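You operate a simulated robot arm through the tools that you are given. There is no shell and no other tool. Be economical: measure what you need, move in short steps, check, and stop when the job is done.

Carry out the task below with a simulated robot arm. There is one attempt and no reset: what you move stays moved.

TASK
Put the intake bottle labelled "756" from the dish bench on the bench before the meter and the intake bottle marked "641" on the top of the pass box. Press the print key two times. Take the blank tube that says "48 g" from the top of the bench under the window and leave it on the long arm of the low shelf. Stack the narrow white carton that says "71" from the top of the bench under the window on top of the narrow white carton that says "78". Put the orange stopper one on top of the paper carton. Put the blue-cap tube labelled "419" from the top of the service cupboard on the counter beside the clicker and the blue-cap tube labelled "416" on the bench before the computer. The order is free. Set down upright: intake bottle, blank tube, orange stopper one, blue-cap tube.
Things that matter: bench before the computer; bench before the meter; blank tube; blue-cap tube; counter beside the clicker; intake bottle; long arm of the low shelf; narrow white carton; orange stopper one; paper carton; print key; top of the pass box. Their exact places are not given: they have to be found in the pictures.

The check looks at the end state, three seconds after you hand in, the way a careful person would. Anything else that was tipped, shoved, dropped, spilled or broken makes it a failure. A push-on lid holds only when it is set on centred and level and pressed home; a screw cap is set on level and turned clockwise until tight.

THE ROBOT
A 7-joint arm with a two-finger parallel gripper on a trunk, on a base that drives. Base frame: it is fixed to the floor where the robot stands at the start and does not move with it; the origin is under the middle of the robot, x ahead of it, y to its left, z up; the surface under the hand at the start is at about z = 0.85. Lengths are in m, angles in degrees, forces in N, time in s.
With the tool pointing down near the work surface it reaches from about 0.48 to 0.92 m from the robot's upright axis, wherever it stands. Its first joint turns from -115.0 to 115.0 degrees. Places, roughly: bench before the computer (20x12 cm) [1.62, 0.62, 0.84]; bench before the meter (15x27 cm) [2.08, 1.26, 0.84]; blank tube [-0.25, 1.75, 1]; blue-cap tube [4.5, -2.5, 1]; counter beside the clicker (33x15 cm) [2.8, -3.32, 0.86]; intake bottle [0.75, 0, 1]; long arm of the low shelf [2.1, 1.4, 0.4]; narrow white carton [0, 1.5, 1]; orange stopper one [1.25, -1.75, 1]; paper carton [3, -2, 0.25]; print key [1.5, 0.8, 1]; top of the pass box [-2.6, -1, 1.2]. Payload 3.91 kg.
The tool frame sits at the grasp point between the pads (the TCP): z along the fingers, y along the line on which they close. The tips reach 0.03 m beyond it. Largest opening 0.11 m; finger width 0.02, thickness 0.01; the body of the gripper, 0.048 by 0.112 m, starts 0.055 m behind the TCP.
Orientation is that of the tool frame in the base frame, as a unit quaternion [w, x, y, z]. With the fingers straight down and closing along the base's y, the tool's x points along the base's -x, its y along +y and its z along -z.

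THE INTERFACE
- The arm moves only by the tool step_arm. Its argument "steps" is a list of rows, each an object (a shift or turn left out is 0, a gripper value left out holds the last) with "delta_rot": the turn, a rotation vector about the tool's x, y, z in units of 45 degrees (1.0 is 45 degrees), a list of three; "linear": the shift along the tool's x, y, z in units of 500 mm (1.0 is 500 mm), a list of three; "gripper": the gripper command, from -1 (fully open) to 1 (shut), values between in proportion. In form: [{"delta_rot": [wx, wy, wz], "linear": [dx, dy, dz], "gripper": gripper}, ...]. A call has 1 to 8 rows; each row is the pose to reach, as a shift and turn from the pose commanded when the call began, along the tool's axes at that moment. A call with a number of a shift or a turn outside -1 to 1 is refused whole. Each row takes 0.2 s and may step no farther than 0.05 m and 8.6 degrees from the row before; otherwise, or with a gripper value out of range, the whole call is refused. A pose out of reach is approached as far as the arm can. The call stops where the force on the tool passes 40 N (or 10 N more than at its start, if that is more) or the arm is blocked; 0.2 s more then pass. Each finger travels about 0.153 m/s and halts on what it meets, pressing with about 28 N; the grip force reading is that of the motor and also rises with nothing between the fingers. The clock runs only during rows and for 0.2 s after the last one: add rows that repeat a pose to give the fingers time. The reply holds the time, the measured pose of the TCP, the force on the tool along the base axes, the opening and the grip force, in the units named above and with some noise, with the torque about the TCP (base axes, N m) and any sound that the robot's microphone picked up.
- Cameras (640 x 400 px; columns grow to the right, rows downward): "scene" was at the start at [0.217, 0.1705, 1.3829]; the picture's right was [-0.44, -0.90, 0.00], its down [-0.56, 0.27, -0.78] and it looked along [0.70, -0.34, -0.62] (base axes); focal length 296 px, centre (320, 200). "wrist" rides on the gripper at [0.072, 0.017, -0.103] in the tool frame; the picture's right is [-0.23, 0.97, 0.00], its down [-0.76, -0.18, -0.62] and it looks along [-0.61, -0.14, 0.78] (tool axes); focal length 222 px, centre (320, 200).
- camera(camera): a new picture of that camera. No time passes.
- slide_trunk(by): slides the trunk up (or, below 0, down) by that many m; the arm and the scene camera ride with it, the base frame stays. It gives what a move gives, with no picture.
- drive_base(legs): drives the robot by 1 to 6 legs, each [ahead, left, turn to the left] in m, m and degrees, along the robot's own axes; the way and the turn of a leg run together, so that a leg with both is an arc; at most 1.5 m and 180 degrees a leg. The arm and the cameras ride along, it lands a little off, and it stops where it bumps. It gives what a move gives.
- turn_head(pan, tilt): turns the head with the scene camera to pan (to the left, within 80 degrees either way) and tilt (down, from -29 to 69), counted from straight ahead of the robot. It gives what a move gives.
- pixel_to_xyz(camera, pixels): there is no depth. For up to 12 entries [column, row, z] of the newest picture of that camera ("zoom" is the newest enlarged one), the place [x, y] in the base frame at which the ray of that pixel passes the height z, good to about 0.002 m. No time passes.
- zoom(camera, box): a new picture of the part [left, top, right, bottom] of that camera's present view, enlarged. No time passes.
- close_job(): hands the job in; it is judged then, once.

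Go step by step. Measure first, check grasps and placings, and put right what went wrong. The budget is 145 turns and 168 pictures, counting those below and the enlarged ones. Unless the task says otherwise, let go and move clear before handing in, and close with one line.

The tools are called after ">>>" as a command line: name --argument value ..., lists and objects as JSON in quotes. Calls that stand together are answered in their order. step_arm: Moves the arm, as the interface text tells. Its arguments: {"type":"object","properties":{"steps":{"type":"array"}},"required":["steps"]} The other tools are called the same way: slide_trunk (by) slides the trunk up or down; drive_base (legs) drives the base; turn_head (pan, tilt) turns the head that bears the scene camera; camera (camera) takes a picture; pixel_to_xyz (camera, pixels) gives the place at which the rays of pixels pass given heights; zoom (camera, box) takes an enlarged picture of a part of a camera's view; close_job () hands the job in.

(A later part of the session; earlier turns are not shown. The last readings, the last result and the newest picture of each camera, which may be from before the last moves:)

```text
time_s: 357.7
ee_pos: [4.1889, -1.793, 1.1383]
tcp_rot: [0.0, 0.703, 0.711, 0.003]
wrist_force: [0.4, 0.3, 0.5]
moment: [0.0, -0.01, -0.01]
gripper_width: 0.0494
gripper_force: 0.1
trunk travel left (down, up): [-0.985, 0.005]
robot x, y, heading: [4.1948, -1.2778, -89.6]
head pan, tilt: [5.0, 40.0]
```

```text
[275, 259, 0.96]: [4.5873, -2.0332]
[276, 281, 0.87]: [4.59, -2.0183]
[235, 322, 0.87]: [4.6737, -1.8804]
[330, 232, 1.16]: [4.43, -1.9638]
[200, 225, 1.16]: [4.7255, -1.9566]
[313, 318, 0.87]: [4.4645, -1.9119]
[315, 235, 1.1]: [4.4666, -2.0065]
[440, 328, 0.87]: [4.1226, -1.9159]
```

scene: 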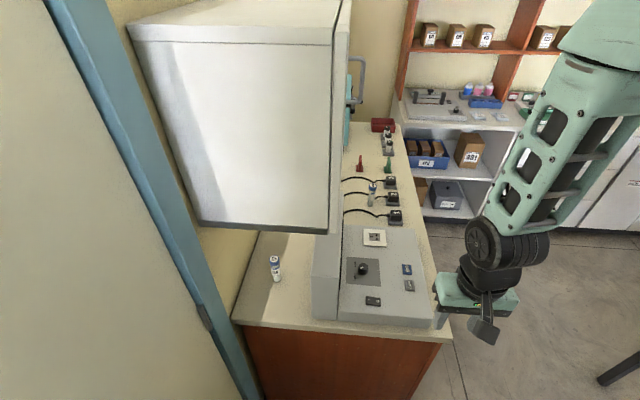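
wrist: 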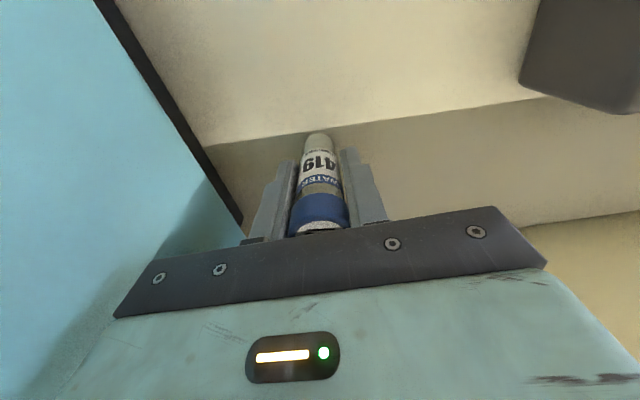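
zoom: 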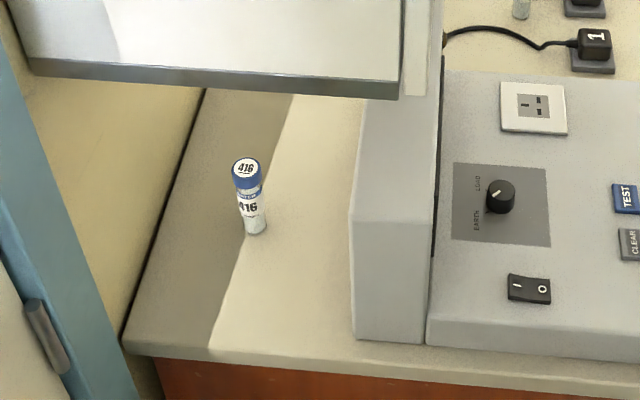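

416 stands at (4.587,-2.033), 7 cm behind the cabinet's near face (bottom z≈1.16). I'll approach pitched: reposition, extend, pitch 40°, then shift left and down outside the cabinet.

>>> drive_base --legs '[[-0.13, 0.145, -0.4]]'

>>> step_arm --steps '[{"linear": [-0.09, 0, 0]}, {"linear": [-0.18, 0, 0]}, {"linear": [-0.27, 0, 0]}, {"linear": [-0.3, 0, 0]}]'

>>> step_arm --steps '[{"delta_rot": [0, -0.18, 0]}, {"delta_rot": [0, -0.36, 0]}, {"delta_rot": [0, -0.54, 0]}, {"delta_rot": [0, -0.72, 0]}, {"delta_rot": [0, -0.9, 0]}]'

>>> step_arm --steps '[{"linear": [0.0345, 0.063, 0.0407]}, {"linear": [0.069, 0.126, 0.0814]}, {"linear": [0.1035, 0.189, 0.1221]}, {"linear": [0.138, 0.252, 0.1628]}, {"linear": [0.1725, 0.315, 0.2035]}, {"linear": [0.207, 0.378, 0.2442]}, {"linear": [0.2415, 0.441, 0.2849]}, {"linear": [0.2725, 0.5, 0.322]}]'

>>> camera --camera "wrist"

>>> camera --camera "scene"

```text
time_s: 359.3
ee_pos: [4.3293, -1.6623, 1.1395]
tcp_rot: [0.0, 0.705, 0.709, 0.003]
wrist_force: [0.0, 0.5, -0.2]
moment: [0.01, -0.03, -0.02]
gripper_width: 0.0496
gripper_force: 0.1
trunk travel left (down, up): [-0.985, 0.005]
robot x, y, heading: [4.3359, -1.1485, -90.3]
head pan, tilt: [5.0, 40.0]
```

```text
time_s: 360.3
ee_pos: [4.3282, -1.8115, 1.1381]
tcp_rot: [0.0, 0.705, 0.709, 0.003]
wrist_force: [0.3, 0.2, 0.1]
moment: [0.01, 0.0, -0.03]
gripper_width: 0.0496
gripper_force: 0.0
trunk travel left (down, up): [-0.985, 0.005]
robot x, y, heading: [4.3379, -1.1461, -90.2]
head pan, tilt: [5.0, 40.0]
```

```text
time_s: 361.5
ee_pos: [4.3299, -1.8114, 1.1386]
tcp_rot: [0.245, 0.662, 0.665, -0.242]
wrist_force: [-0.4, 0.4, 0.3]
moment: [0.0, 0.01, 0.02]
gripper_width: 0.0494
gripper_force: 0.2
trunk travel left (down, up): [-0.985, 0.005]
robot x, y, heading: [4.3382, -1.1517, -89.9]
head pan, tilt: [5.0, 40.0]
```

```text
time_s: 363.3
ee_pos: [4.5816, -1.8104, 0.9266]
tcp_rot: [0.245, 0.662, 0.665, -0.242]
wrist_force: [-0.8, -0.6, 1.2]
moment: [0.02, -0.03, 0.04]
gripper_width: 0.0495
gripper_force: 0.2
trunk travel left (down, up): [-0.985, 0.005]
robot x, y, heading: [4.3364, -1.1488, -89.7]
head pan, tilt: [5.0, 40.0]
```

```text
39 pictures are left
```

wrist: 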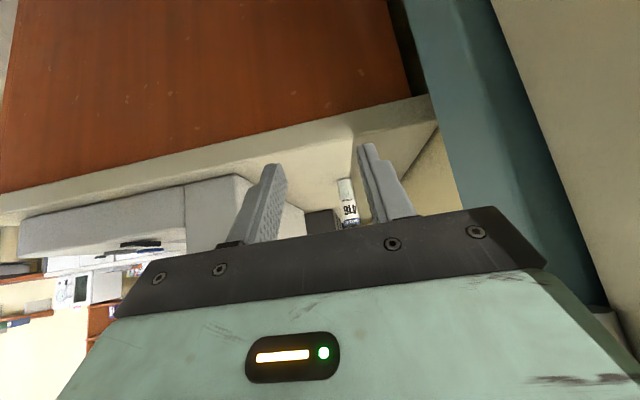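

```text
38 pictures are left
```

scene: 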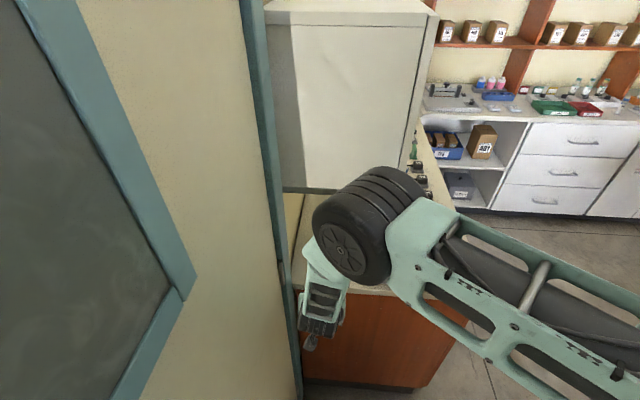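

The tube is ahead between the fingers at wrist (346,190). Check its coordinates before sliding in.

>>> pixel_to_xyz --camera "wrist" --pixels '[[344, 180, 0.87], [350, 220, 0.94], [348, 205, 0.91]]'

```text
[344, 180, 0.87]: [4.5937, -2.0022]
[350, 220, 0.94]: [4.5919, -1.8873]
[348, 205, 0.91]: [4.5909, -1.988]
```

Tube at about (4.590,-2.027). Slide forward and grip.

>>> step_arm --steps '[{"linear": [-0.066, 0.016, 0.056]}, {"linear": [-0.132, 0.016, 0.112]}, {"linear": [-0.198, 0.016, 0.168]}, {"linear": [-0.264, 0.016, 0.224]}, {"linear": [-0.328, 0.016, 0.278]}, {"linear": [-0.328, 0.016, 0.278], "gripper": 1}, {"linear": [-0.328, 0.016, 0.278], "gripper": 1}]'

>>> camera --camera "wrist"

```text
time_s: 364.9
ee_pos: [4.5903, -2.0269, 0.9272]
tcp_rot: [0.245, 0.663, 0.665, -0.242]
wrist_force: [0.4, 0.1, 0.0]
moment: [0.01, 0.02, -0.02]
gripper_width: 0.0244
gripper_force: 28.0
trunk travel left (down, up): [-0.985, 0.005]
robot x, y, heading: [4.3401, -1.1473, -90.0]
head pan, tilt: [5.0, 40.0]
```

```text
37 pictures are left
```

wrist: 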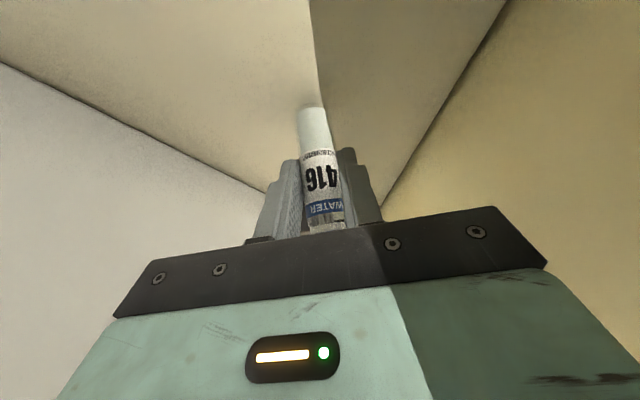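

416 gripped (0.024). Lift 3 cm, back out, then raise.

>>> step_arm --steps '[{"linear": [-0.039, 0, -0.046]}, {"linear": [0.03, 0, -0.104]}, {"linear": [0.099, 0, -0.162]}, {"linear": [0.168, 0, -0.22]}, {"linear": [0.237, 0, -0.278]}, {"linear": [0.297, 0, -0.331]}]'

>>> step_arm --steps '[{"linear": [-0.057, -0.03, -0.068]}, {"linear": [-0.114, -0.06, -0.135]}, {"linear": [-0.171, -0.1, -0.203]}, {"linear": [-0.22, -0.16, -0.26]}, {"linear": [-0.22, -0.25, -0.26]}, {"linear": [-0.22, -0.34, -0.26]}, {"linear": [-0.22, -0.43, -0.26]}, {"linear": [-0.22, -0.5, -0.26]}]'

>>> camera --camera "wrist"

```text
time_s: 366.3
ee_pos: [4.5886, -1.8074, 0.9596]
tcp_rot: [0.246, 0.662, 0.665, -0.242]
wrist_force: [-0.3, -0.5, -1.0]
moment: [0.01, 0.02, -0.04]
gripper_width: 0.0244
gripper_force: 28.5
trunk travel left (down, up): [-0.985, 0.005]
robot x, y, heading: [4.3427, -1.1454, -89.9]
head pan, tilt: [5.0, 40.0]
```

```text
time_s: 368.1
ee_pos: [4.3371, -1.8067, 1.1277]
tcp_rot: [0.245, 0.662, 0.665, -0.242]
wrist_force: [0.0, 0.6, 1.0]
moment: [-0.02, 0.01, 0.0]
gripper_width: 0.0245
gripper_force: 28.5
trunk travel left (down, up): [-0.985, 0.005]
robot x, y, heading: [4.3389, -1.15, -89.8]
head pan, tilt: [5.0, 40.0]
```

```text
36 pictures are left
```

wrist: 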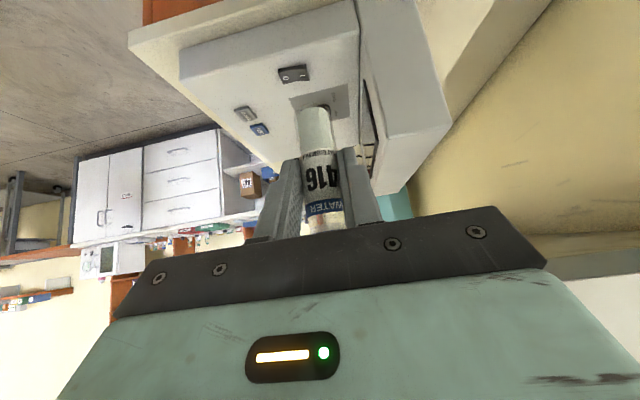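

416 held upright. I'll drive to the computer bench: west, back north clear of the desk, turn to face -x, and go to (2.6,0.65).

>>> drive_base --legs '[[0, -0.85, 0], [-0.55, 0, 0], [0, 0, -90], [0.9, 0, 0], [0, -1.25, 0]]'

>>> turn_head --pan 0 --tilt 35

>>> camera --camera "scene"

```text
time_s: 389.4
ee_pos: [1.9012, 0.6163, 1.1275]
tcp_rot: [0.009, 0.938, 0.019, -0.345]
wrist_force: [-0.4, -0.2, -1.1]
moment: [0.01, -0.02, -0.01]
gripper_width: 0.0241
gripper_force: 28.1
trunk travel left (down, up): [-0.985, 0.005]
robot x, y, heading: [2.5606, 0.6362, -177.9]
head pan, tilt: [5.0, 40.0]
```

```text
time_s: 390.1
ee_pos: [1.9007, 0.616, 1.1278]
tcp_rot: [0.008, 0.939, 0.02, -0.344]
wrist_force: [0.2, 0.3, -0.8]
moment: [0.01, -0.04, 0.01]
gripper_width: 0.0243
gripper_force: 28.0
trunk travel left (down, up): [-0.985, 0.005]
robot x, y, heading: [2.5651, 0.6398, -177.9]
head pan, tilt: [0.0, 35.0]
```

```text
35 pictures are left
```

scene: 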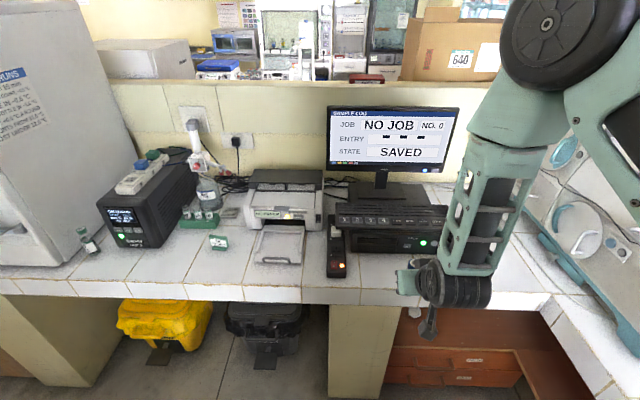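

Target (1.625,0.635). Drive ahead 0.276 m while squaring to 180°.

>>> drive_base --legs '[[0, 0, -2.1], [0.276, 0, 0]]'

>>> camera --camera "wrist"

>>> camera --camera "scene"

```text
time_s: 392.4
ee_pos: [1.6262, 0.6411, 1.1287]
tcp_rot: [0.002, 0.939, 0.001, -0.345]
wrist_force: [0.2, -1.0, 0.2]
moment: [0.0, -0.01, 0.0]
gripper_width: 0.0244
gripper_force: 27.3
trunk travel left (down, up): [-0.985, 0.005]
robot x, y, heading: [2.287, 0.6405, 180.1]
head pan, tilt: [0.0, 35.0]
```

```text
34 pictures are left
```

wrist: 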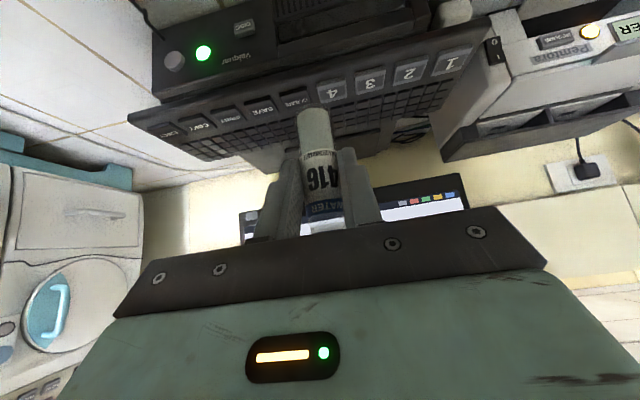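

```text
33 pictures are left
```

scene: 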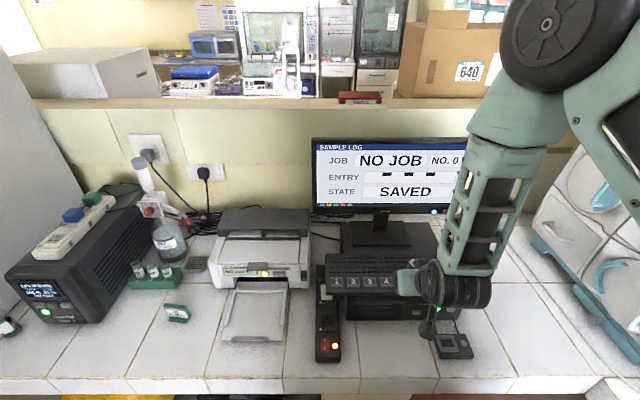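

Over the target. Descend 0.2 m, then slowly to contact.

>>> step_arm --steps '[{"linear": [0.055, 0, 0.065]}, {"linear": [0.11, 0, 0.13]}, {"linear": [0.165, 0, 0.195]}, {"linear": [0.22, 0, 0.26]}, {"linear": [0.265, 0, 0.313]}]'

>>> step_arm --steps '[{"linear": [0.008, 0, 0.0095]}, {"linear": [0.0145, 0, 0.017]}, {"linear": [0.021, 0, 0.0245]}, {"linear": [0.026, 0, 0.031]}, {"linear": [0.031, 0, 0.037]}, {"linear": [0.036, 0, 0.043]}]'

>>> camera --camera "wrist"

```text
time_s: 393.6
ee_pos: [1.6259, 0.6405, 0.9229]
tcp_rot: [0.002, 0.939, 0.002, -0.345]
wrist_force: [-0.4, 0.1, 0.0]
moment: [0.0, -0.02, -0.01]
gripper_width: 0.0244
gripper_force: 28.1
trunk travel left (down, up): [-0.985, 0.005]
robot x, y, heading: [2.2834, 0.6386, 180.0]
head pan, tilt: [0.0, 35.0]
```

```text
time_s: 395.0
ee_pos: [1.625, 0.6407, 0.8952]
tcp_rot: [0.001, 0.938, 0.001, -0.347]
wrist_force: [-4.2, 0.3, 24.3]
moment: [0.07, 0.57, -0.03]
gripper_width: 0.0247
gripper_force: 28.0
trunk travel left (down, up): [-0.985, 0.005]
robot x, y, heading: [2.2825, 0.6398, 180.0]
head pan, tilt: [0.0, 35.0]
```

```text
32 pictures are left
```

wrist: 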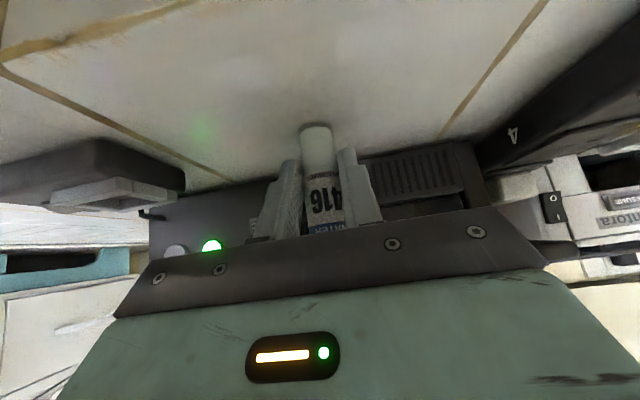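

Contact. Ease, open, withdraw along the fingers, and raise.

>>> step_arm --steps '[{"linear": [-0.005, 0, -0.006]}, {"linear": [-0.005, 0, -0.006], "gripper": 0.1}, {"linear": [-0.005, 0, -0.006], "gripper": 0.0}, {"linear": [-0.005, 0, -0.06]}, {"linear": [-0.005, 0, -0.14]}, {"linear": [-0.07, 0, -0.2]}, {"linear": [-0.13, 0, -0.27]}, {"linear": [-0.19, 0, -0.33]}]'

>>> zoom --camera "scene" --box '[300, 240, 500, 380]'

```text
time_s: 396.8
ee_pos: [1.6601, 0.6405, 1.0826]
tcp_rot: [0.003, 0.939, 0.003, -0.344]
wrist_force: [0.5, -0.4, 0.3]
moment: [0.02, -0.03, 0.03]
gripper_width: 0.0548
gripper_force: 0.1
trunk travel left (down, up): [-0.985, 0.005]
robot x, y, heading: [2.2875, 0.6357, 179.9]
head pan, tilt: [0.0, 35.0]
```

```text
2.86 times, centred on (400, 310) of scene
```

zoom: 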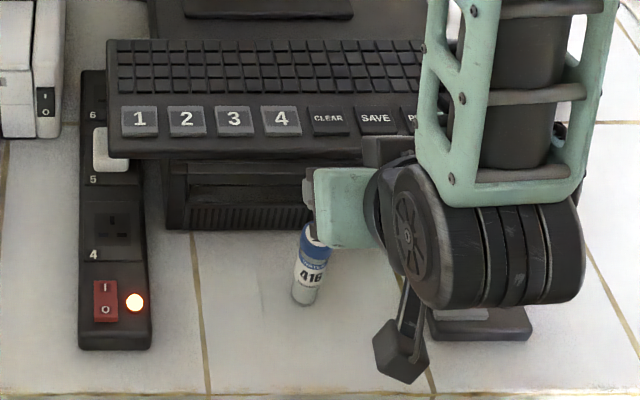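

416 stands upright before the computer. Unpitch, retract the arm, close to compact pose, and start driving back (sideways along the aisle).

>>> step_arm --steps '[{"delta_rot": [0, 0.18, 0]}, {"delta_rot": [0, 0.36, 0]}, {"delta_rot": [0, 0.54, 0]}, {"delta_rot": [0, 0.72, 0]}, {"delta_rot": [0, 0.9, 0]}]'

>>> step_arm --steps '[{"linear": [0.09, 0, 0]}, {"linear": [0.18, 0, 0]}, {"linear": [0.25, 0, 0]}]'

>>> drive_base --legs '[[0, 1.2, 0]]'

```text
time_s: 398.0
ee_pos: [1.6597, 0.6402, 1.0833]
tcp_rot: [0.002, 1.0, 0.004, 0.003]
wrist_force: [-0.1, -0.5, 0.2]
moment: [0.02, 0.03, 0.04]
gripper_width: 0.0548
gripper_force: 0.0
trunk travel left (down, up): [-0.985, 0.005]
robot x, y, heading: [2.2863, 0.64, 179.7]
head pan, tilt: [0.0, 35.0]
```

```text
time_s: 398.8
ee_pos: [1.7864, 0.6415, 1.0819]
tcp_rot: [0.001, 1.0, 0.002, 0.001]
wrist_force: [-0.5, 0.3, 0.2]
moment: [0.02, 0.03, 0.01]
gripper_width: 0.0549
gripper_force: 0.0
trunk travel left (down, up): [-0.985, 0.005]
robot x, y, heading: [2.285, 0.6361, 179.9]
head pan, tilt: [0.0, 35.0]
```

```text
time_s: 404.9
ee_pos: [1.7743, -0.5498, 1.0838]
tcp_rot: [0.002, 1.0, -0.006, 0.002]
wrist_force: [0.6, -0.3, 0.0]
moment: [-0.02, 0.03, 0.01]
gripper_width: 0.055
gripper_force: 0.0
trunk travel left (down, up): [-0.985, 0.005]
robot x, y, heading: [2.2727, -0.5627, 179.1]
head pan, tilt: [0.0, 35.0]
```

Tracking well. Continue to y≈-2.72, then west to x≈-0.2, turn right to north.

>>> drive_base --legs '[[0, 1.1, 0.9], [0, 1.06, 0], [1.25, 0, 0], [1.2, 0, 0]]'

>>> turn_head --pan -30 --tilt 15

>>> camera --camera "scene"

```text
time_s: 427.1
ee_pos: [-0.6814, -2.7574, 1.0834]
tcp_rot: [0.002, 1.0, 0.011, 0.001]
wrist_force: [-0.1, 0.1, 0.9]
moment: [0.02, -0.01, -0.02]
gripper_width: 0.0551
gripper_force: 0.0
trunk travel left (down, up): [-0.985, 0.005]
robot x, y, heading: [-0.1826, -2.7534, -179.1]
head pan, tilt: [0.0, 35.0]
```

```text
time_s: 428.1
ee_pos: [-0.682, -2.7574, 1.0832]
tcp_rot: [0.002, 1.0, 0.01, 0.001]
wrist_force: [-0.1, 0.6, -0.5]
moment: [-0.01, 0.03, 0.02]
gripper_width: 0.0551
gripper_force: 0.0
trunk travel left (down, up): [-0.985, 0.005]
robot x, y, heading: [-0.1851, -2.7524, -179.2]
head pan, tilt: [-30.0, 15.0]
```

```text
30 pictures are left
```

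scene: 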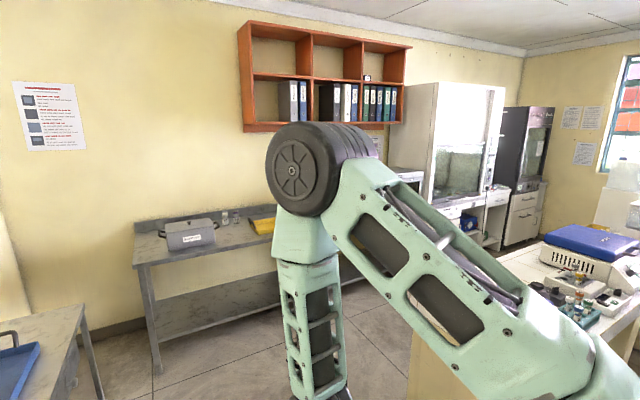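

The pass box should be the white box near (405,180), reachable via the west aisle. Now turn north and go to the dish bench area.

>>> drive_base --legs '[[0, 0, -90.8], [1.35, 0.0, 0], [1.3, 0, 0]]'

>>> turn_head --pan 0 --tilt 25

>>> camera --camera "scene"

```text
time_s: 444.8
ee_pos: [-0.3185, 0.3942, 1.0839]
tcp_rot: [0.003, 0.728, -0.685, 0.001]
wrist_force: [0.1, 0.1, 1.1]
moment: [-0.01, -0.01, -0.01]
gripper_width: 0.0548
gripper_force: 0.0
trunk travel left (down, up): [-0.985, 0.005]
robot x, y, heading: [-0.295, -0.105, 93.4]
head pan, tilt: [-30.0, 15.0]
```

```text
time_s: 445.8
ee_pos: [-0.3184, 0.3936, 1.0821]
tcp_rot: [0.003, 0.729, -0.685, 0.0]
wrist_force: [-0.7, 0.4, -0.5]
moment: [-0.01, 0.02, -0.03]
gripper_width: 0.0554
gripper_force: 0.0
trunk travel left (down, up): [-0.985, 0.005]
robot x, y, heading: [-0.2938, -0.1056, 93.1]
head pan, tilt: [0.0, 25.0]
```

```text
29 pictures are left
```

scene: 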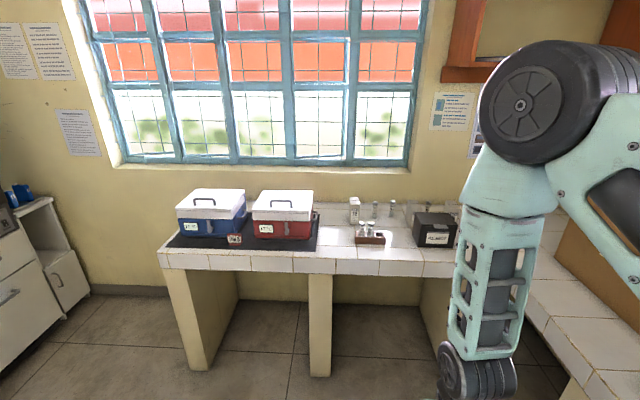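

Window bench ahead with cartons around (355–460,210). Drive closer.

>>> drive_base --legs '[[0, 0, -3.1], [0.88, -0.06, 0]]'

>>> turn_head --pan -8 --tilt 30

>>> camera --camera "scene"

>>> zoom --camera "scene" --box '[250, 110, 490, 260]'

```text
time_s: 450.9
ee_pos: [-0.2269, 1.2845, 1.0842]
tcp_rot: [0.003, 0.707, -0.707, -0.001]
wrist_force: [-0.1, -0.2, -0.3]
moment: [0.0, -0.04, -0.02]
gripper_width: 0.0549
gripper_force: 0.0
trunk travel left (down, up): [-0.985, 0.005]
robot x, y, heading: [-0.2309, 0.7873, 89.8]
head pan, tilt: [0.0, 25.0]
```

```text
time_s: 451.6
ee_pos: [-0.2271, 1.2841, 1.0833]
tcp_rot: [0.002, 0.708, -0.706, 0.0]
wrist_force: [-1.2, 0.4, -0.5]
moment: [-0.01, 0.01, 0.01]
gripper_width: 0.0549
gripper_force: 0.1
trunk travel left (down, up): [-0.985, 0.005]
robot x, y, heading: [-0.236, 0.7836, 89.8]
head pan, tilt: [-8.0, 30.0]
```

```text
28 pictures are left
```

scene: 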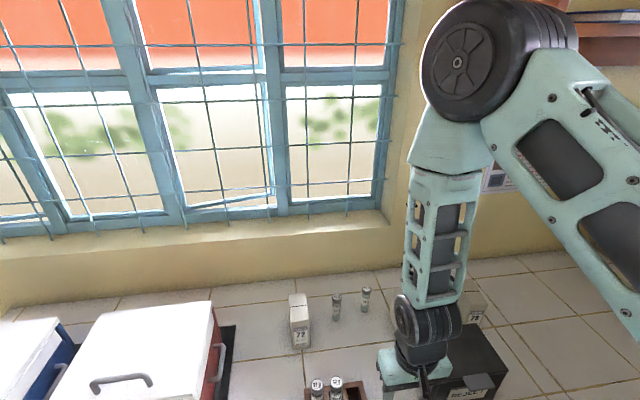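

```text
2.67 times, centred on (370, 185) of scene
```

zoom: 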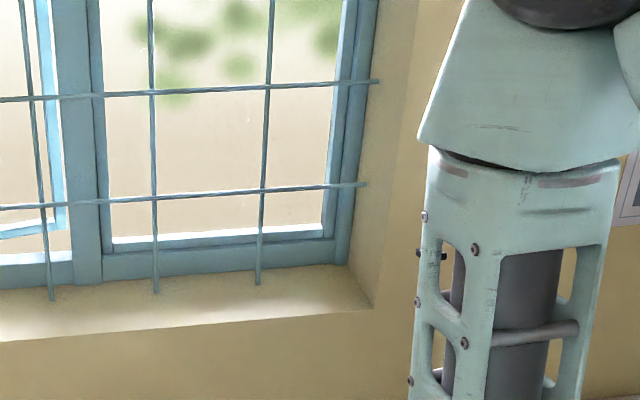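

Need more tilt; the arm hides some. I'll shift the arm left over the fridge box side and look down.

>>> step_arm --steps '[{"linear": [0, -0.09, -0.03]}, {"linear": [0, -0.18, -0.06]}, {"linear": [0, -0.27, -0.09]}, {"linear": [0, -0.36, -0.1]}, {"linear": [0, -0.45, -0.1]}, {"linear": [0, -0.54, -0.1]}, {"linear": [0, -0.63, -0.1]}]'

>>> turn_head --pan -8 --tilt 45

>>> camera --camera "scene"

>>> zoom --camera "scene" --box '[260, 150, 480, 290]'

```text
time_s: 453.2
ee_pos: [0.0878, 1.2837, 1.1321]
tcp_rot: [-0.003, -0.707, 0.707, 0.001]
wrist_force: [0.1, -0.3, 1.3]
moment: [-0.03, -0.02, 0.0]
gripper_width: 0.0549
gripper_force: 0.1
trunk travel left (down, up): [-0.985, 0.005]
robot x, y, heading: [-0.2291, 0.7821, 90.0]
head pan, tilt: [-8.0, 30.0]
```

```text
time_s: 453.9
ee_pos: [0.087, 1.286, 1.1313]
tcp_rot: [0.003, 0.708, -0.706, 0.0]
wrist_force: [0.3, 0.2, 0.3]
moment: [-0.01, 0.0, 0.0]
gripper_width: 0.0548
gripper_force: 0.1
trunk travel left (down, up): [-0.985, 0.005]
robot x, y, heading: [-0.2362, 0.7837, 90.0]
head pan, tilt: [-8.0, 45.0]
```

```text
26 pictures are left
```

scene: 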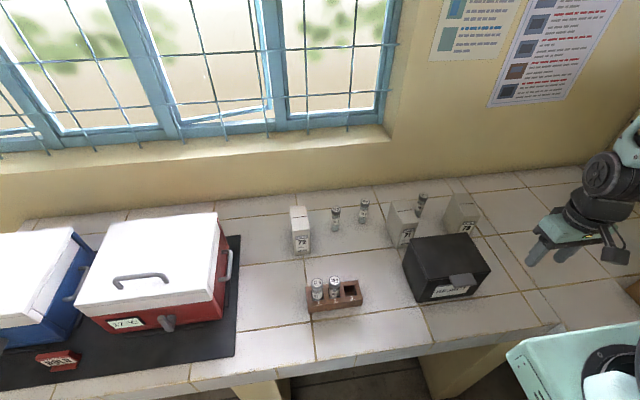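

```text
2.86 times, centred on (370, 220) of scene
```

zoom: 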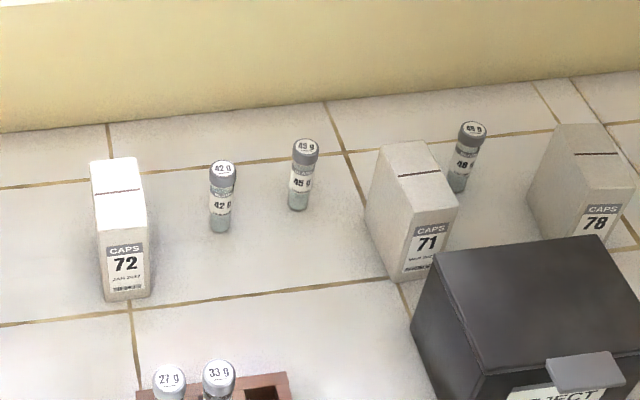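

Carton 71 (zoom (410,190)), 78 (zoom (590,165)) and tube 48 g (zoom (465,150)) are found. Measure them.

>>> pixel_to_xyz --camera "zoom" --pixels '[[388, 281, 0.86], [442, 265, 0.86], [368, 190, 0.86], [457, 190, 0.95], [402, 203, 0.95], [383, 142, 0.95], [438, 150, 0.95], [473, 128, 0.95], [460, 188, 0.86], [636, 190, 0.95], [580, 202, 0.95], [548, 125, 0.95]]'

```text
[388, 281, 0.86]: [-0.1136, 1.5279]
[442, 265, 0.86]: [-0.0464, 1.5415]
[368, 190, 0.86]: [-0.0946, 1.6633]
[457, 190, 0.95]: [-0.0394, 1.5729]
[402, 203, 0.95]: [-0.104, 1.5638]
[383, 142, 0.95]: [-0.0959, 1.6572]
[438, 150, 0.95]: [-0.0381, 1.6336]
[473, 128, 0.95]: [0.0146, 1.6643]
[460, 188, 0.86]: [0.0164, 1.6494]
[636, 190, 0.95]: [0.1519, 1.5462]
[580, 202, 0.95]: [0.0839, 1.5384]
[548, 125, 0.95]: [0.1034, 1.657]
```

Carton 71 ≈ centre (-0.09,1.57), top z≈0.99; 78 ≈ (0.09,1.56). I'll move the open hand over 71 for a wrist view.

>>> step_arm --steps '[{"linear": [0, 0.08, 0], "gripper": -1}, {"linear": [-0.06, 0.14, 0]}, {"linear": [-0.14, 0.17, 0]}, {"linear": [-0.22, 0.2, 0]}, {"linear": [-0.3, 0.23, 0]}, {"linear": [-0.38, 0.27, 0]}, {"linear": [-0.46, 0.31, 0]}, {"linear": [-0.53, 0.352, 0]}]'

>>> camera --camera "wrist"

```text
time_s: 455.8
ee_pos: [-0.0882, 1.549, 1.1335]
tcp_rot: [0.003, 0.707, -0.707, 0.0]
wrist_force: [0.3, 0.4, -0.5]
moment: [0.02, 0.04, 0.01]
gripper_width: 0.1103
gripper_force: 0.0
trunk travel left (down, up): [-0.985, 0.005]
robot x, y, heading: [-0.2301, 0.7836, 89.8]
head pan, tilt: [-8.0, 45.0]
```

```text
24 pictures are left
```

wrist: 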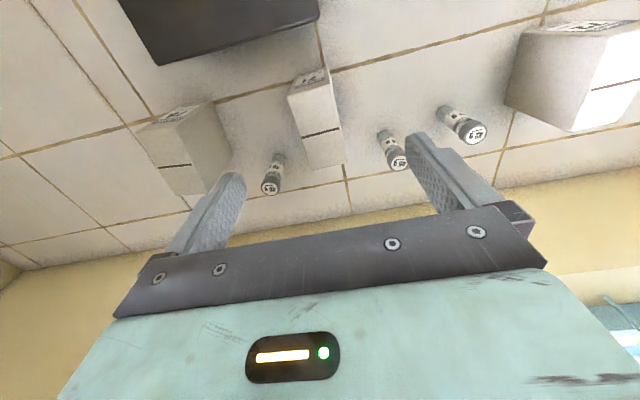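

Wrist view shows 71's top face corners ≈(290,95),(333,84),(344,160),(303,166). Convert at candidate heights.

>>> pixel_to_xyz --camera "wrist" --pixels '[[290, 96, 0.97], [333, 85, 0.97], [344, 161, 0.97], [303, 166, 0.97], [290, 96, 1.0], [333, 85, 1.0], [344, 161, 1.0], [303, 166, 1.0], [138, 130, 0.98], [190, 118, 0.98], [160, 190, 0.98], [272, 187, 0.95]]'

```text
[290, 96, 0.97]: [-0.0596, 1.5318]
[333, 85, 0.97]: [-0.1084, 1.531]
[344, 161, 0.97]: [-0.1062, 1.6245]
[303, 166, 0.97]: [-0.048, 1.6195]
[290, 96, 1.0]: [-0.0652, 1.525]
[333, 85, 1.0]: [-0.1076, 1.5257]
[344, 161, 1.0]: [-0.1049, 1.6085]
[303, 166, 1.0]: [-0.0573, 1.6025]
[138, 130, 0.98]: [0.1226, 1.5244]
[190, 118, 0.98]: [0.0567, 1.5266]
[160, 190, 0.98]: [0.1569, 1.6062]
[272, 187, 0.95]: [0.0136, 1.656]
```

71 is about 0.055×0.085, centre near (-0.083,1.572). Use the slit lines to find 78's centre and yaw.

>>> zoom --camera "wrist" --box '[120, 60, 360, 210]'

>>> pixel_to_xyz --camera "wrist" --pixels '[[300, 137, 0.98], [340, 127, 0.98], [163, 164, 0.98], [190, 166, 0.98]]'

```text
2.67 times, centred on (240, 135) of wrist
```

zoom: 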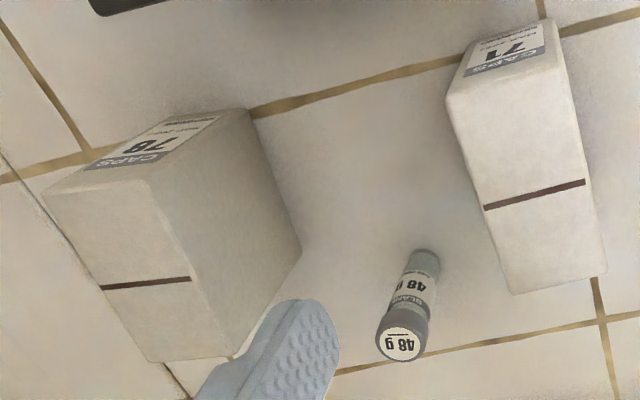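

```text
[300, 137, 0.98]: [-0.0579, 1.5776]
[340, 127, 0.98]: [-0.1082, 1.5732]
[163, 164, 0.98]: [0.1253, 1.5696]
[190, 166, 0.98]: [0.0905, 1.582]
```

>>> pixel_to_xyz --camera "zoom" --pixels '[[145, 283, 0.98], [100, 288, 0.98], [190, 278, 0.98], [45, 196, 0.98], [150, 181, 0.98], [150, 362, 0.98], [535, 195, 0.98], [485, 208, 0.98], [585, 182, 0.98], [449, 96, 0.98], [556, 57, 0.98], [402, 343, 0.95]]'

```text
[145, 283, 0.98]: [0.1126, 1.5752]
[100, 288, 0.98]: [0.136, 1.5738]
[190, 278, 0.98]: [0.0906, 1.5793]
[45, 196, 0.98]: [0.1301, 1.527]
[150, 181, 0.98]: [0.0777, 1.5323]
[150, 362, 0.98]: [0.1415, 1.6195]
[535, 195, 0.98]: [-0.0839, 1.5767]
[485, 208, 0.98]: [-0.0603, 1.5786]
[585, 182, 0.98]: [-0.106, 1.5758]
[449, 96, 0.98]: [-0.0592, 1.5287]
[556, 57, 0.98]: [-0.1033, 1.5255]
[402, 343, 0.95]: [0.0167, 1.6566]
```

71: centre (-0.084,1.577), yaw +3.5°. 78: centre (0.1126,1.575), yaw ≈-6.5°. Descend on 71 and grip.

>>> step_arm --steps '[{"linear": [-0.056, -0.009, 0.05], "delta_rot": [0, 0, -0.078]}, {"linear": [-0.056, -0.009, 0.14], "delta_rot": [0, 0, -0.078]}, {"linear": [-0.056, -0.009, 0.23], "delta_rot": [0, 0, -0.078]}, {"linear": [-0.056, -0.009, 0.31], "delta_rot": [0, 0, -0.078]}, {"linear": [-0.056, -0.009, 0.377], "delta_rot": [0, 0, -0.078]}, {"linear": [-0.056, -0.009, 0.377], "delta_rot": [0, 0, -0.078], "gripper": 1}, {"linear": [-0.056, -0.009, 0.377], "delta_rot": [0, 0, -0.078], "gripper": 1}, {"linear": [-0.056, -0.009, 0.377], "delta_rot": [0, 0, -0.078], "gripper": 1}]'

>>> step_arm --steps '[{"linear": [0, 0, -0.09]}, {"linear": [0, 0, -0.18]}, {"linear": [0, 0, -0.27]}, {"linear": [0, 0, -0.36]}]'

>>> camera --camera "wrist"

```text
time_s: 457.6
ee_pos: [-0.0826, 1.5781, 0.9436]
tcp_rot: [0.003, 0.729, -0.685, 0.0]
wrist_force: [0.6, -0.4, -1.0]
moment: [0.05, -0.09, -0.03]
gripper_width: 0.0522
gripper_force: 28.0
trunk travel left (down, up): [-0.985, 0.005]
robot x, y, heading: [-0.2294, 0.7816, 89.8]
head pan, tilt: [-8.0, 45.0]
```

```text
time_s: 458.6
ee_pos: [-0.086, 1.5757, 1.1216]
tcp_rot: [0.003, 0.729, -0.685, 0.001]
wrist_force: [-0.7, 0.5, -1.5]
moment: [-0.01, -0.02, 0.0]
gripper_width: 0.0519
gripper_force: 28.2
trunk travel left (down, up): [-0.985, 0.005]
robot x, y, heading: [-0.2288, 0.7801, 89.5]
head pan, tilt: [-8.0, 45.0]
```

```text
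22 pictures are left
```

wrist: 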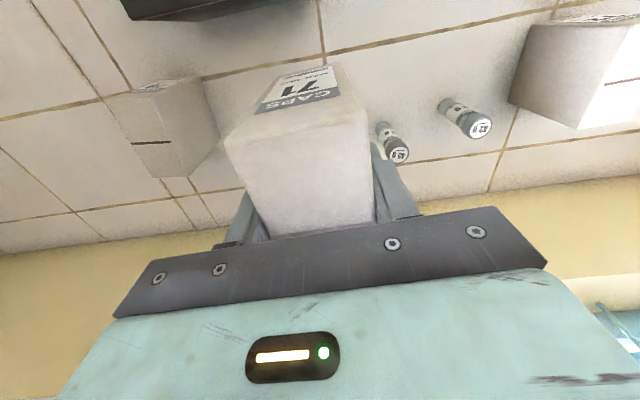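

71 held level. Move over 78 with a -10° yaw and lower near it.

>>> step_arm --steps '[{"linear": [0.005, -0.08, 0], "delta_rot": [0, 0, 0.05]}, {"linear": [0.01, -0.16, 0], "delta_rot": [0, 0, 0.1]}, {"linear": [0.016, -0.24, 0], "delta_rot": [0, 0, 0.15]}, {"linear": [0.021, -0.32, 0], "delta_rot": [0, 0, 0.2]}, {"linear": [0.026, -0.397, 0], "delta_rot": [0, 0, 0.222]}, {"linear": [0.026, -0.397, 0.05], "delta_rot": [0, 0, 0.222]}, {"linear": [0.026, -0.397, 0.08], "delta_rot": [0, 0, 0.222]}]'

>>> camera --camera "wrist"

>>> zoom --camera "scene" --box '[340, 130, 560, 290]'

```text
time_s: 460.1
ee_pos: [0.1165, 1.5764, 1.082]
tcp_rot: [-0.001, -0.667, 0.745, -0.001]
wrist_force: [0.0, 1.6, -1.1]
moment: [0.0, -0.03, 0.0]
gripper_width: 0.0521
gripper_force: 28.3
trunk travel left (down, up): [-0.985, 0.005]
robot x, y, heading: [-0.2336, 0.7852, 89.9]
head pan, tilt: [-8.0, 45.0]
```

```text
21 pictures are left
```

wrist: 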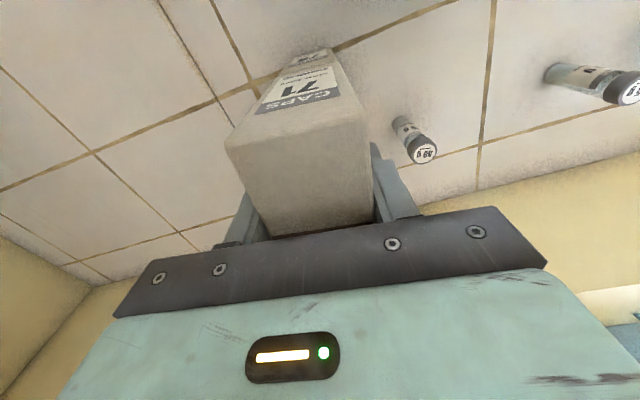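

```text
2.50 times, centred on (450, 210) of scene
```

zoom: 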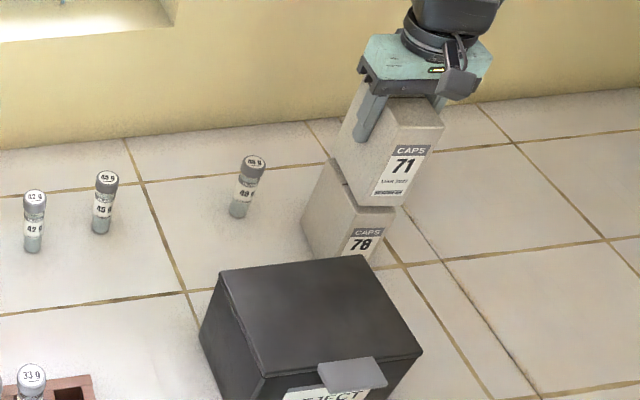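

71 is aligned over 78 with a small gap. Shift 4 mm left and lower to contact.

>>> step_arm --steps '[{"linear": [0, 0.007, 0.012]}, {"linear": [0, 0.007, 0.02]}, {"linear": [0, 0.007, 0.026]}, {"linear": [0, 0.007, 0.032]}, {"linear": [0, 0.007, 0.038]}]'

>>> zoom --camera "scene" --box '[420, 150, 520, 240]'

```text
time_s: 461.4
ee_pos: [0.113, 1.578, 1.0684]
tcp_rot: [0.001, -0.666, 0.746, 0.001]
wrist_force: [1.4, -3.0, 27.3]
moment: [0.07, -0.26, -0.46]
gripper_width: 0.0515
gripper_force: 27.9
trunk travel left (down, up): [-0.985, 0.005]
robot x, y, heading: [-0.2305, 0.7856, 89.9]
head pan, tilt: [-8.0, 45.0]
```

```text
4.44 times, centred on (470, 195) of scene
```

zoom: 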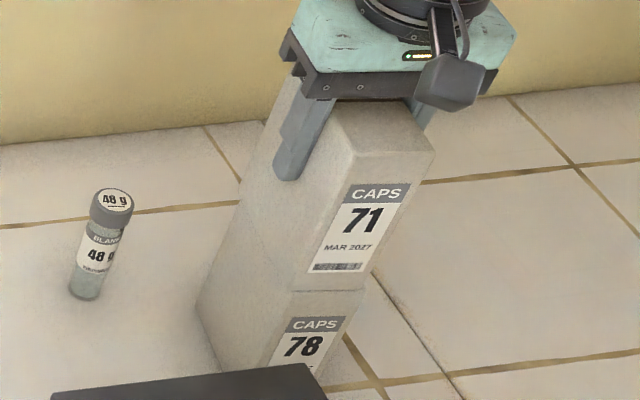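

71 sits squarely on 78. Release, lift, and move aside; then yaw and pitch the hand to take tube 48 g leaning from the free side (needed for the low shelf later).

>>> step_arm --steps '[{"linear": [0, 0, -0.006], "gripper": 1}, {"linear": [0, 0, -0.006], "gripper": -0.2}, {"linear": [0, 0, -0.006], "gripper": -0.4}, {"linear": [0, 0, -0.006], "gripper": -0.4}, {"linear": [0, 0, -0.09]}, {"linear": [0, 0, -0.18]}, {"linear": [0, 0, -0.27]}, {"linear": [0, 0, -0.32]}]'

>>> step_arm --steps '[{"linear": [0.04, 0.081, 0], "delta_rot": [0, 0, 0.17]}, {"linear": [0.081, 0.162, 0], "delta_rot": [0, 0, 0.34]}, {"linear": [0.122, 0.243, 0], "delta_rot": [0, 0, 0.51]}, {"linear": [0.162, 0.325, 0], "delta_rot": [0, 0, 0.68]}, {"linear": [0.203, 0.406, 0], "delta_rot": [0, 0, 0.856]}]'

>>> step_arm --steps '[{"delta_rot": [0, -0.18, 0]}, {"delta_rot": [0, -0.36, 0]}, {"delta_rot": [0, -0.54, 0]}, {"delta_rot": [0, -0.72, 0]}, {"delta_rot": [0, -0.9, 0]}]'

>>> step_arm --steps '[{"delta_rot": [0, -0.16, 0], "gripper": 0.0}, {"delta_rot": [0, -0.32, 0], "gripper": 0.0}]'

>>> camera --camera "scene"

```text
time_s: 463.1
ee_pos: [0.1121, 1.5786, 1.2248]
tcp_rot: [-0.001, -0.667, 0.745, 0.0]
wrist_force: [0.1, 0.8, 0.3]
moment: [-0.02, 0.01, -0.02]
gripper_width: 0.0769
gripper_force: 0.0
trunk travel left (down, up): [-0.985, 0.005]
robot x, y, heading: [-0.2318, 0.7836, 90.0]
head pan, tilt: [-8.0, 45.0]
```

```text
time_s: 464.4
ee_pos: [-0.1, 1.4991, 1.2255]
tcp_rot: [-0.001, -0.383, 0.924, -0.002]
wrist_force: [-0.3, 0.3, 0.2]
moment: [-0.03, 0.03, 0.02]
gripper_width: 0.0771
gripper_force: 0.1
trunk travel left (down, up): [-0.985, 0.005]
robot x, y, heading: [-0.2342, 0.7866, 89.8]
head pan, tilt: [-8.0, 45.0]
```

```text
time_s: 465.6
ee_pos: [-0.1001, 1.5007, 1.2253]
tcp_rot: [0.319, -0.359, 0.867, 0.133]
wrist_force: [-0.2, -0.2, -0.8]
moment: [-0.01, 0.02, 0.02]
gripper_width: 0.0772
gripper_force: 0.3
trunk travel left (down, up): [-0.985, 0.005]
robot x, y, heading: [-0.2305, 0.7843, 89.9]
head pan, tilt: [-8.0, 45.0]
```

```text
time_s: 466.1
ee_pos: [-0.0992, 1.4996, 1.2243]
tcp_rot: [0.425, -0.339, 0.821, 0.175]
wrist_force: [0.2, 0.1, -0.4]
moment: [0.0, 0.02, 0.01]
gripper_width: 0.0552
gripper_force: 0.1
trunk travel left (down, up): [-0.985, 0.005]
robot x, y, heading: [-0.2318, 0.7842, 89.9]
head pan, tilt: [-8.0, 45.0]
```

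```text
18 pictures are left
```

scene: 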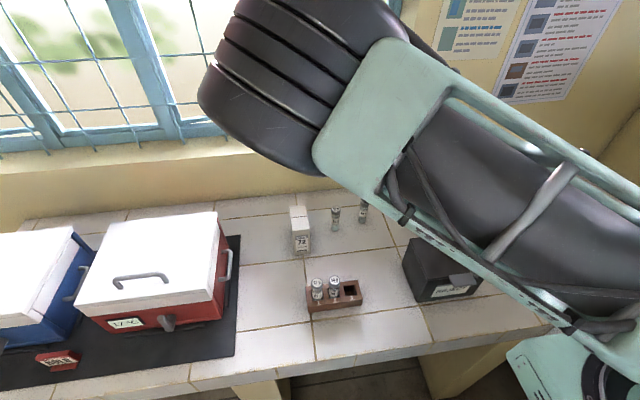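

Hand pitched 55° pointing to the tube's diagonal. Move above the tube and check with the wrist camera.

>>> step_arm --steps '[{"linear": [0.01, 0.011, 0.086]}, {"linear": [0.02, 0.021, 0.172]}, {"linear": [0.031, 0.032, 0.258]}, {"linear": [0.041, 0.042, 0.344]}, {"linear": [0.051, 0.053, 0.43]}, {"linear": [0.0612, 0.0632, 0.5164]}]'

>>> camera --camera "wrist"

```text
time_s: 467.6
ee_pos: [0.0131, 1.6594, 1.0516]
tcp_rot: [0.424, -0.341, 0.821, 0.176]
wrist_force: [-0.4, -0.1, 0.9]
moment: [0.02, -0.05, 0.01]
gripper_width: 0.055
gripper_force: 0.0
trunk travel left (down, up): [-0.985, 0.005]
robot x, y, heading: [-0.2315, 0.7854, 89.8]
head pan, tilt: [-8.0, 45.0]
```

```text
17 pictures are left
```

wrist: 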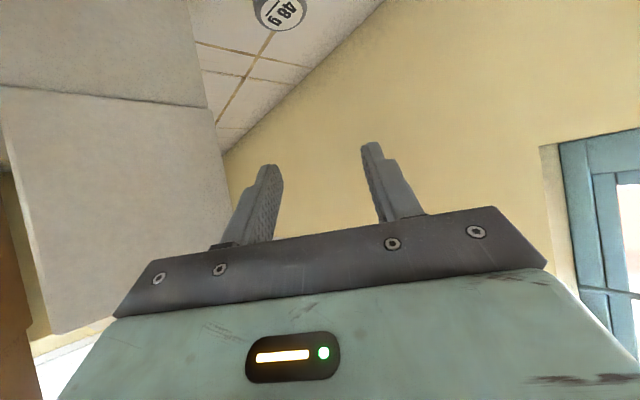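

>>> pixel_to_xyz --camera "wrist" --pixels '[[281, 10, 0.955], [281, 10, 0.945], [281, 10, 0.965], [215, 105, 1.1], [215, 105, 0.98]]'

```text
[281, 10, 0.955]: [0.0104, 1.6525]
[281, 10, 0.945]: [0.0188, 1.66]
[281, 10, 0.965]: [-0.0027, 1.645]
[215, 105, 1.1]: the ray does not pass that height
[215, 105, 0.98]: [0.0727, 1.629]
```

Position consistent; stack clearance ≥3 cm. Descend and grip.

>>> step_arm --steps '[{"linear": [0.06, -0.005, 0.0425]}, {"linear": [0.12, -0.005, 0.085]}, {"linear": [0.18, -0.005, 0.1275]}, {"linear": [0.221, -0.005, 0.1565]}, {"linear": [0.221, -0.005, 0.1565], "gripper": 1}, {"linear": [0.221, -0.005, 0.1565], "gripper": 1}]'

>>> camera --camera "wrist"

```text
time_s: 469.1
ee_pos: [0.0025, 1.6753, 0.938]
tcp_rot: [0.418, -0.327, 0.824, 0.196]
wrist_force: [0.2, 0.4, -1.2]
moment: [0.0, -0.02, 0.0]
gripper_width: 0.0284
gripper_force: 28.0
trunk travel left (down, up): [-0.985, 0.005]
robot x, y, heading: [-0.2318, 0.7844, 89.7]
head pan, tilt: [-8.0, 45.0]
stopped in row 6: the arm was blocked; the commanded pose is now the measured one
```

```text
16 pictures are left
```

wrist: 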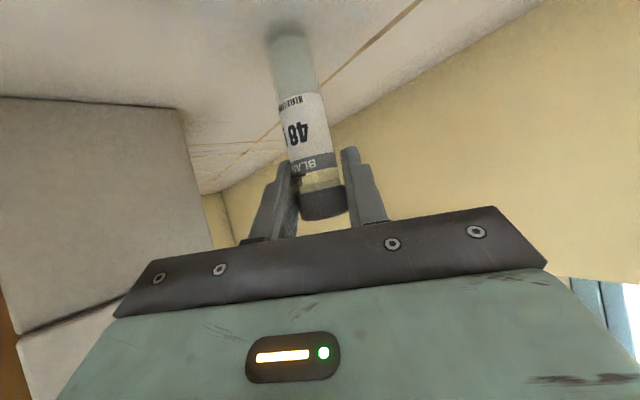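

The arm was blocked at the end (elbow folded), but the tube's cap is gripped (0.028). I'll lift straight up and inspect.

>>> step_arm --steps '[{"linear": [-0.06, 0.004, -0.042]}, {"linear": [-0.12, 0.008, -0.084]}, {"linear": [-0.18, 0.011, -0.126]}, {"linear": [-0.24, 0.015, -0.168]}]'

>>> camera --camera "wrist"

```text
time_s: 470.1
ee_pos: [0.0033, 1.6725, 1.0797]
tcp_rot: [0.418, -0.331, 0.824, 0.194]
wrist_force: [-0.2, -0.6, -0.3]
moment: [-0.01, 0.04, -0.02]
gripper_width: 0.0288
gripper_force: 28.2
trunk travel left (down, up): [-0.985, 0.005]
robot x, y, heading: [-0.2339, 0.7815, 89.9]
head pan, tilt: [-8.0, 45.0]
```

```text
15 pictures are left
```

wrist: 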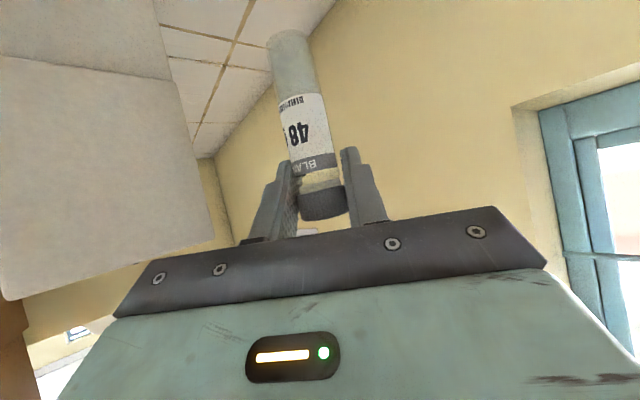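

Tube 48 g is held and vertical (its edges match the carton's vertical edges). Retract and raise, then back out of the corridor.

>>> step_arm --steps '[{"linear": [0.009, -0.024, -0.085]}, {"linear": [0.019, -0.048, -0.169]}, {"linear": [0.028, -0.072, -0.254]}, {"linear": [0.037, -0.096, -0.338]}, {"linear": [0.047, -0.12, -0.423]}, {"linear": [0.056, -0.1436, -0.507]}]'

>>> drive_base --legs '[[-1.3, 0, 0]]'

```text
time_s: 471.6
ee_pos: [-0.1015, 1.4598, 1.2006]
tcp_rot: [0.419, -0.33, 0.823, 0.194]
wrist_force: [-0.1, 0.5, -1.6]
moment: [0.01, 0.0, 0.01]
gripper_width: 0.0287
gripper_force: 28.3
trunk travel left (down, up): [-0.985, 0.005]
robot x, y, heading: [-0.231, 0.7819, 89.3]
head pan, tilt: [-8.0, 45.0]
```

```text
time_s: 478.0
ee_pos: [-0.107, 0.1777, 1.2008]
tcp_rot: [0.417, -0.338, 0.82, 0.198]
wrist_force: [0.2, 0.4, -0.2]
moment: [0.0, -0.02, 0.01]
gripper_width: 0.0287
gripper_force: 28.0
trunk travel left (down, up): [-0.985, 0.005]
robot x, y, heading: [-0.2224, -0.497, 90.9]
head pan, tilt: [-8.0, 45.0]
```

On track. Continue back to y≈-2.75, turn right to face +x, and drive east.

>>> drive_base --legs '[[-1.15, 0, -0.9], [-1.1, 0, 0], [0, 0, -90], [1.2, 0, 0], [1.2, 0, 0]]'

```text
time_s: 504.4
ee_pos: [2.919, -2.7427, 1.2004]
tcp_rot: [0.438, 0.324, 0.826, -0.145]
wrist_force: [-0.7, 0.3, -1.4]
moment: [0.0, 0.01, -0.01]
gripper_width: 0.0285
gripper_force: 27.9
trunk travel left (down, up): [-0.985, 0.005]
robot x, y, heading: [2.2355, -2.6572, 3.3]
head pan, tilt: [-8.0, 45.0]
```

Turn to +y and drive north up the aisle to y≈0.3.

>>> drive_base --legs '[[0, 0, 86.7], [1.0, 0.03, 0], [1.0, 0, 0], [0.9, 0, 0]]'

>>> turn_head --pan 10 --tilt 40

>>> camera --camera "scene"

```text
time_s: 522.4
ee_pos: [2.4092, 0.9163, 1.202]
tcp_rot: [0.422, -0.313, 0.83, 0.185]
wrist_force: [-0.7, 0.8, -0.1]
moment: [-0.02, 0.03, -0.02]
gripper_width: 0.0287
gripper_force: 27.7
trunk travel left (down, up): [-0.985, 0.005]
robot x, y, heading: [2.2543, 0.2474, 87.2]
head pan, tilt: [-8.0, 45.0]
```

```text
time_s: 523.2
ee_pos: [2.4098, 0.9158, 1.2021]
tcp_rot: [0.423, -0.313, 0.83, 0.186]
wrist_force: [0.3, -0.1, -0.3]
moment: [0.03, 0.01, 0.0]
gripper_width: 0.0284
gripper_force: 28.2
trunk travel left (down, up): [-0.985, 0.005]
robot x, y, heading: [2.2492, 0.2453, 87.1]
head pan, tilt: [10.0, 40.0]
```

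```text
14 pictures are left
```

scene: 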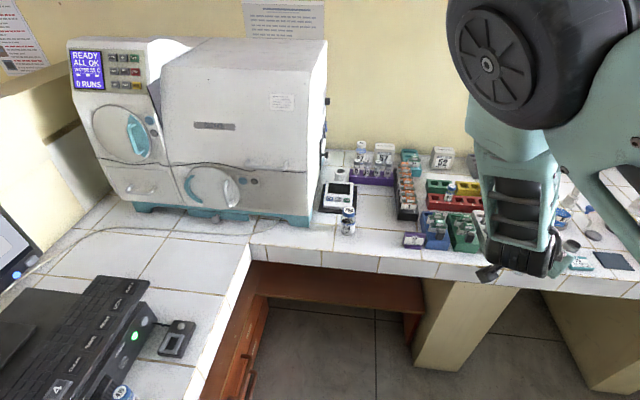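

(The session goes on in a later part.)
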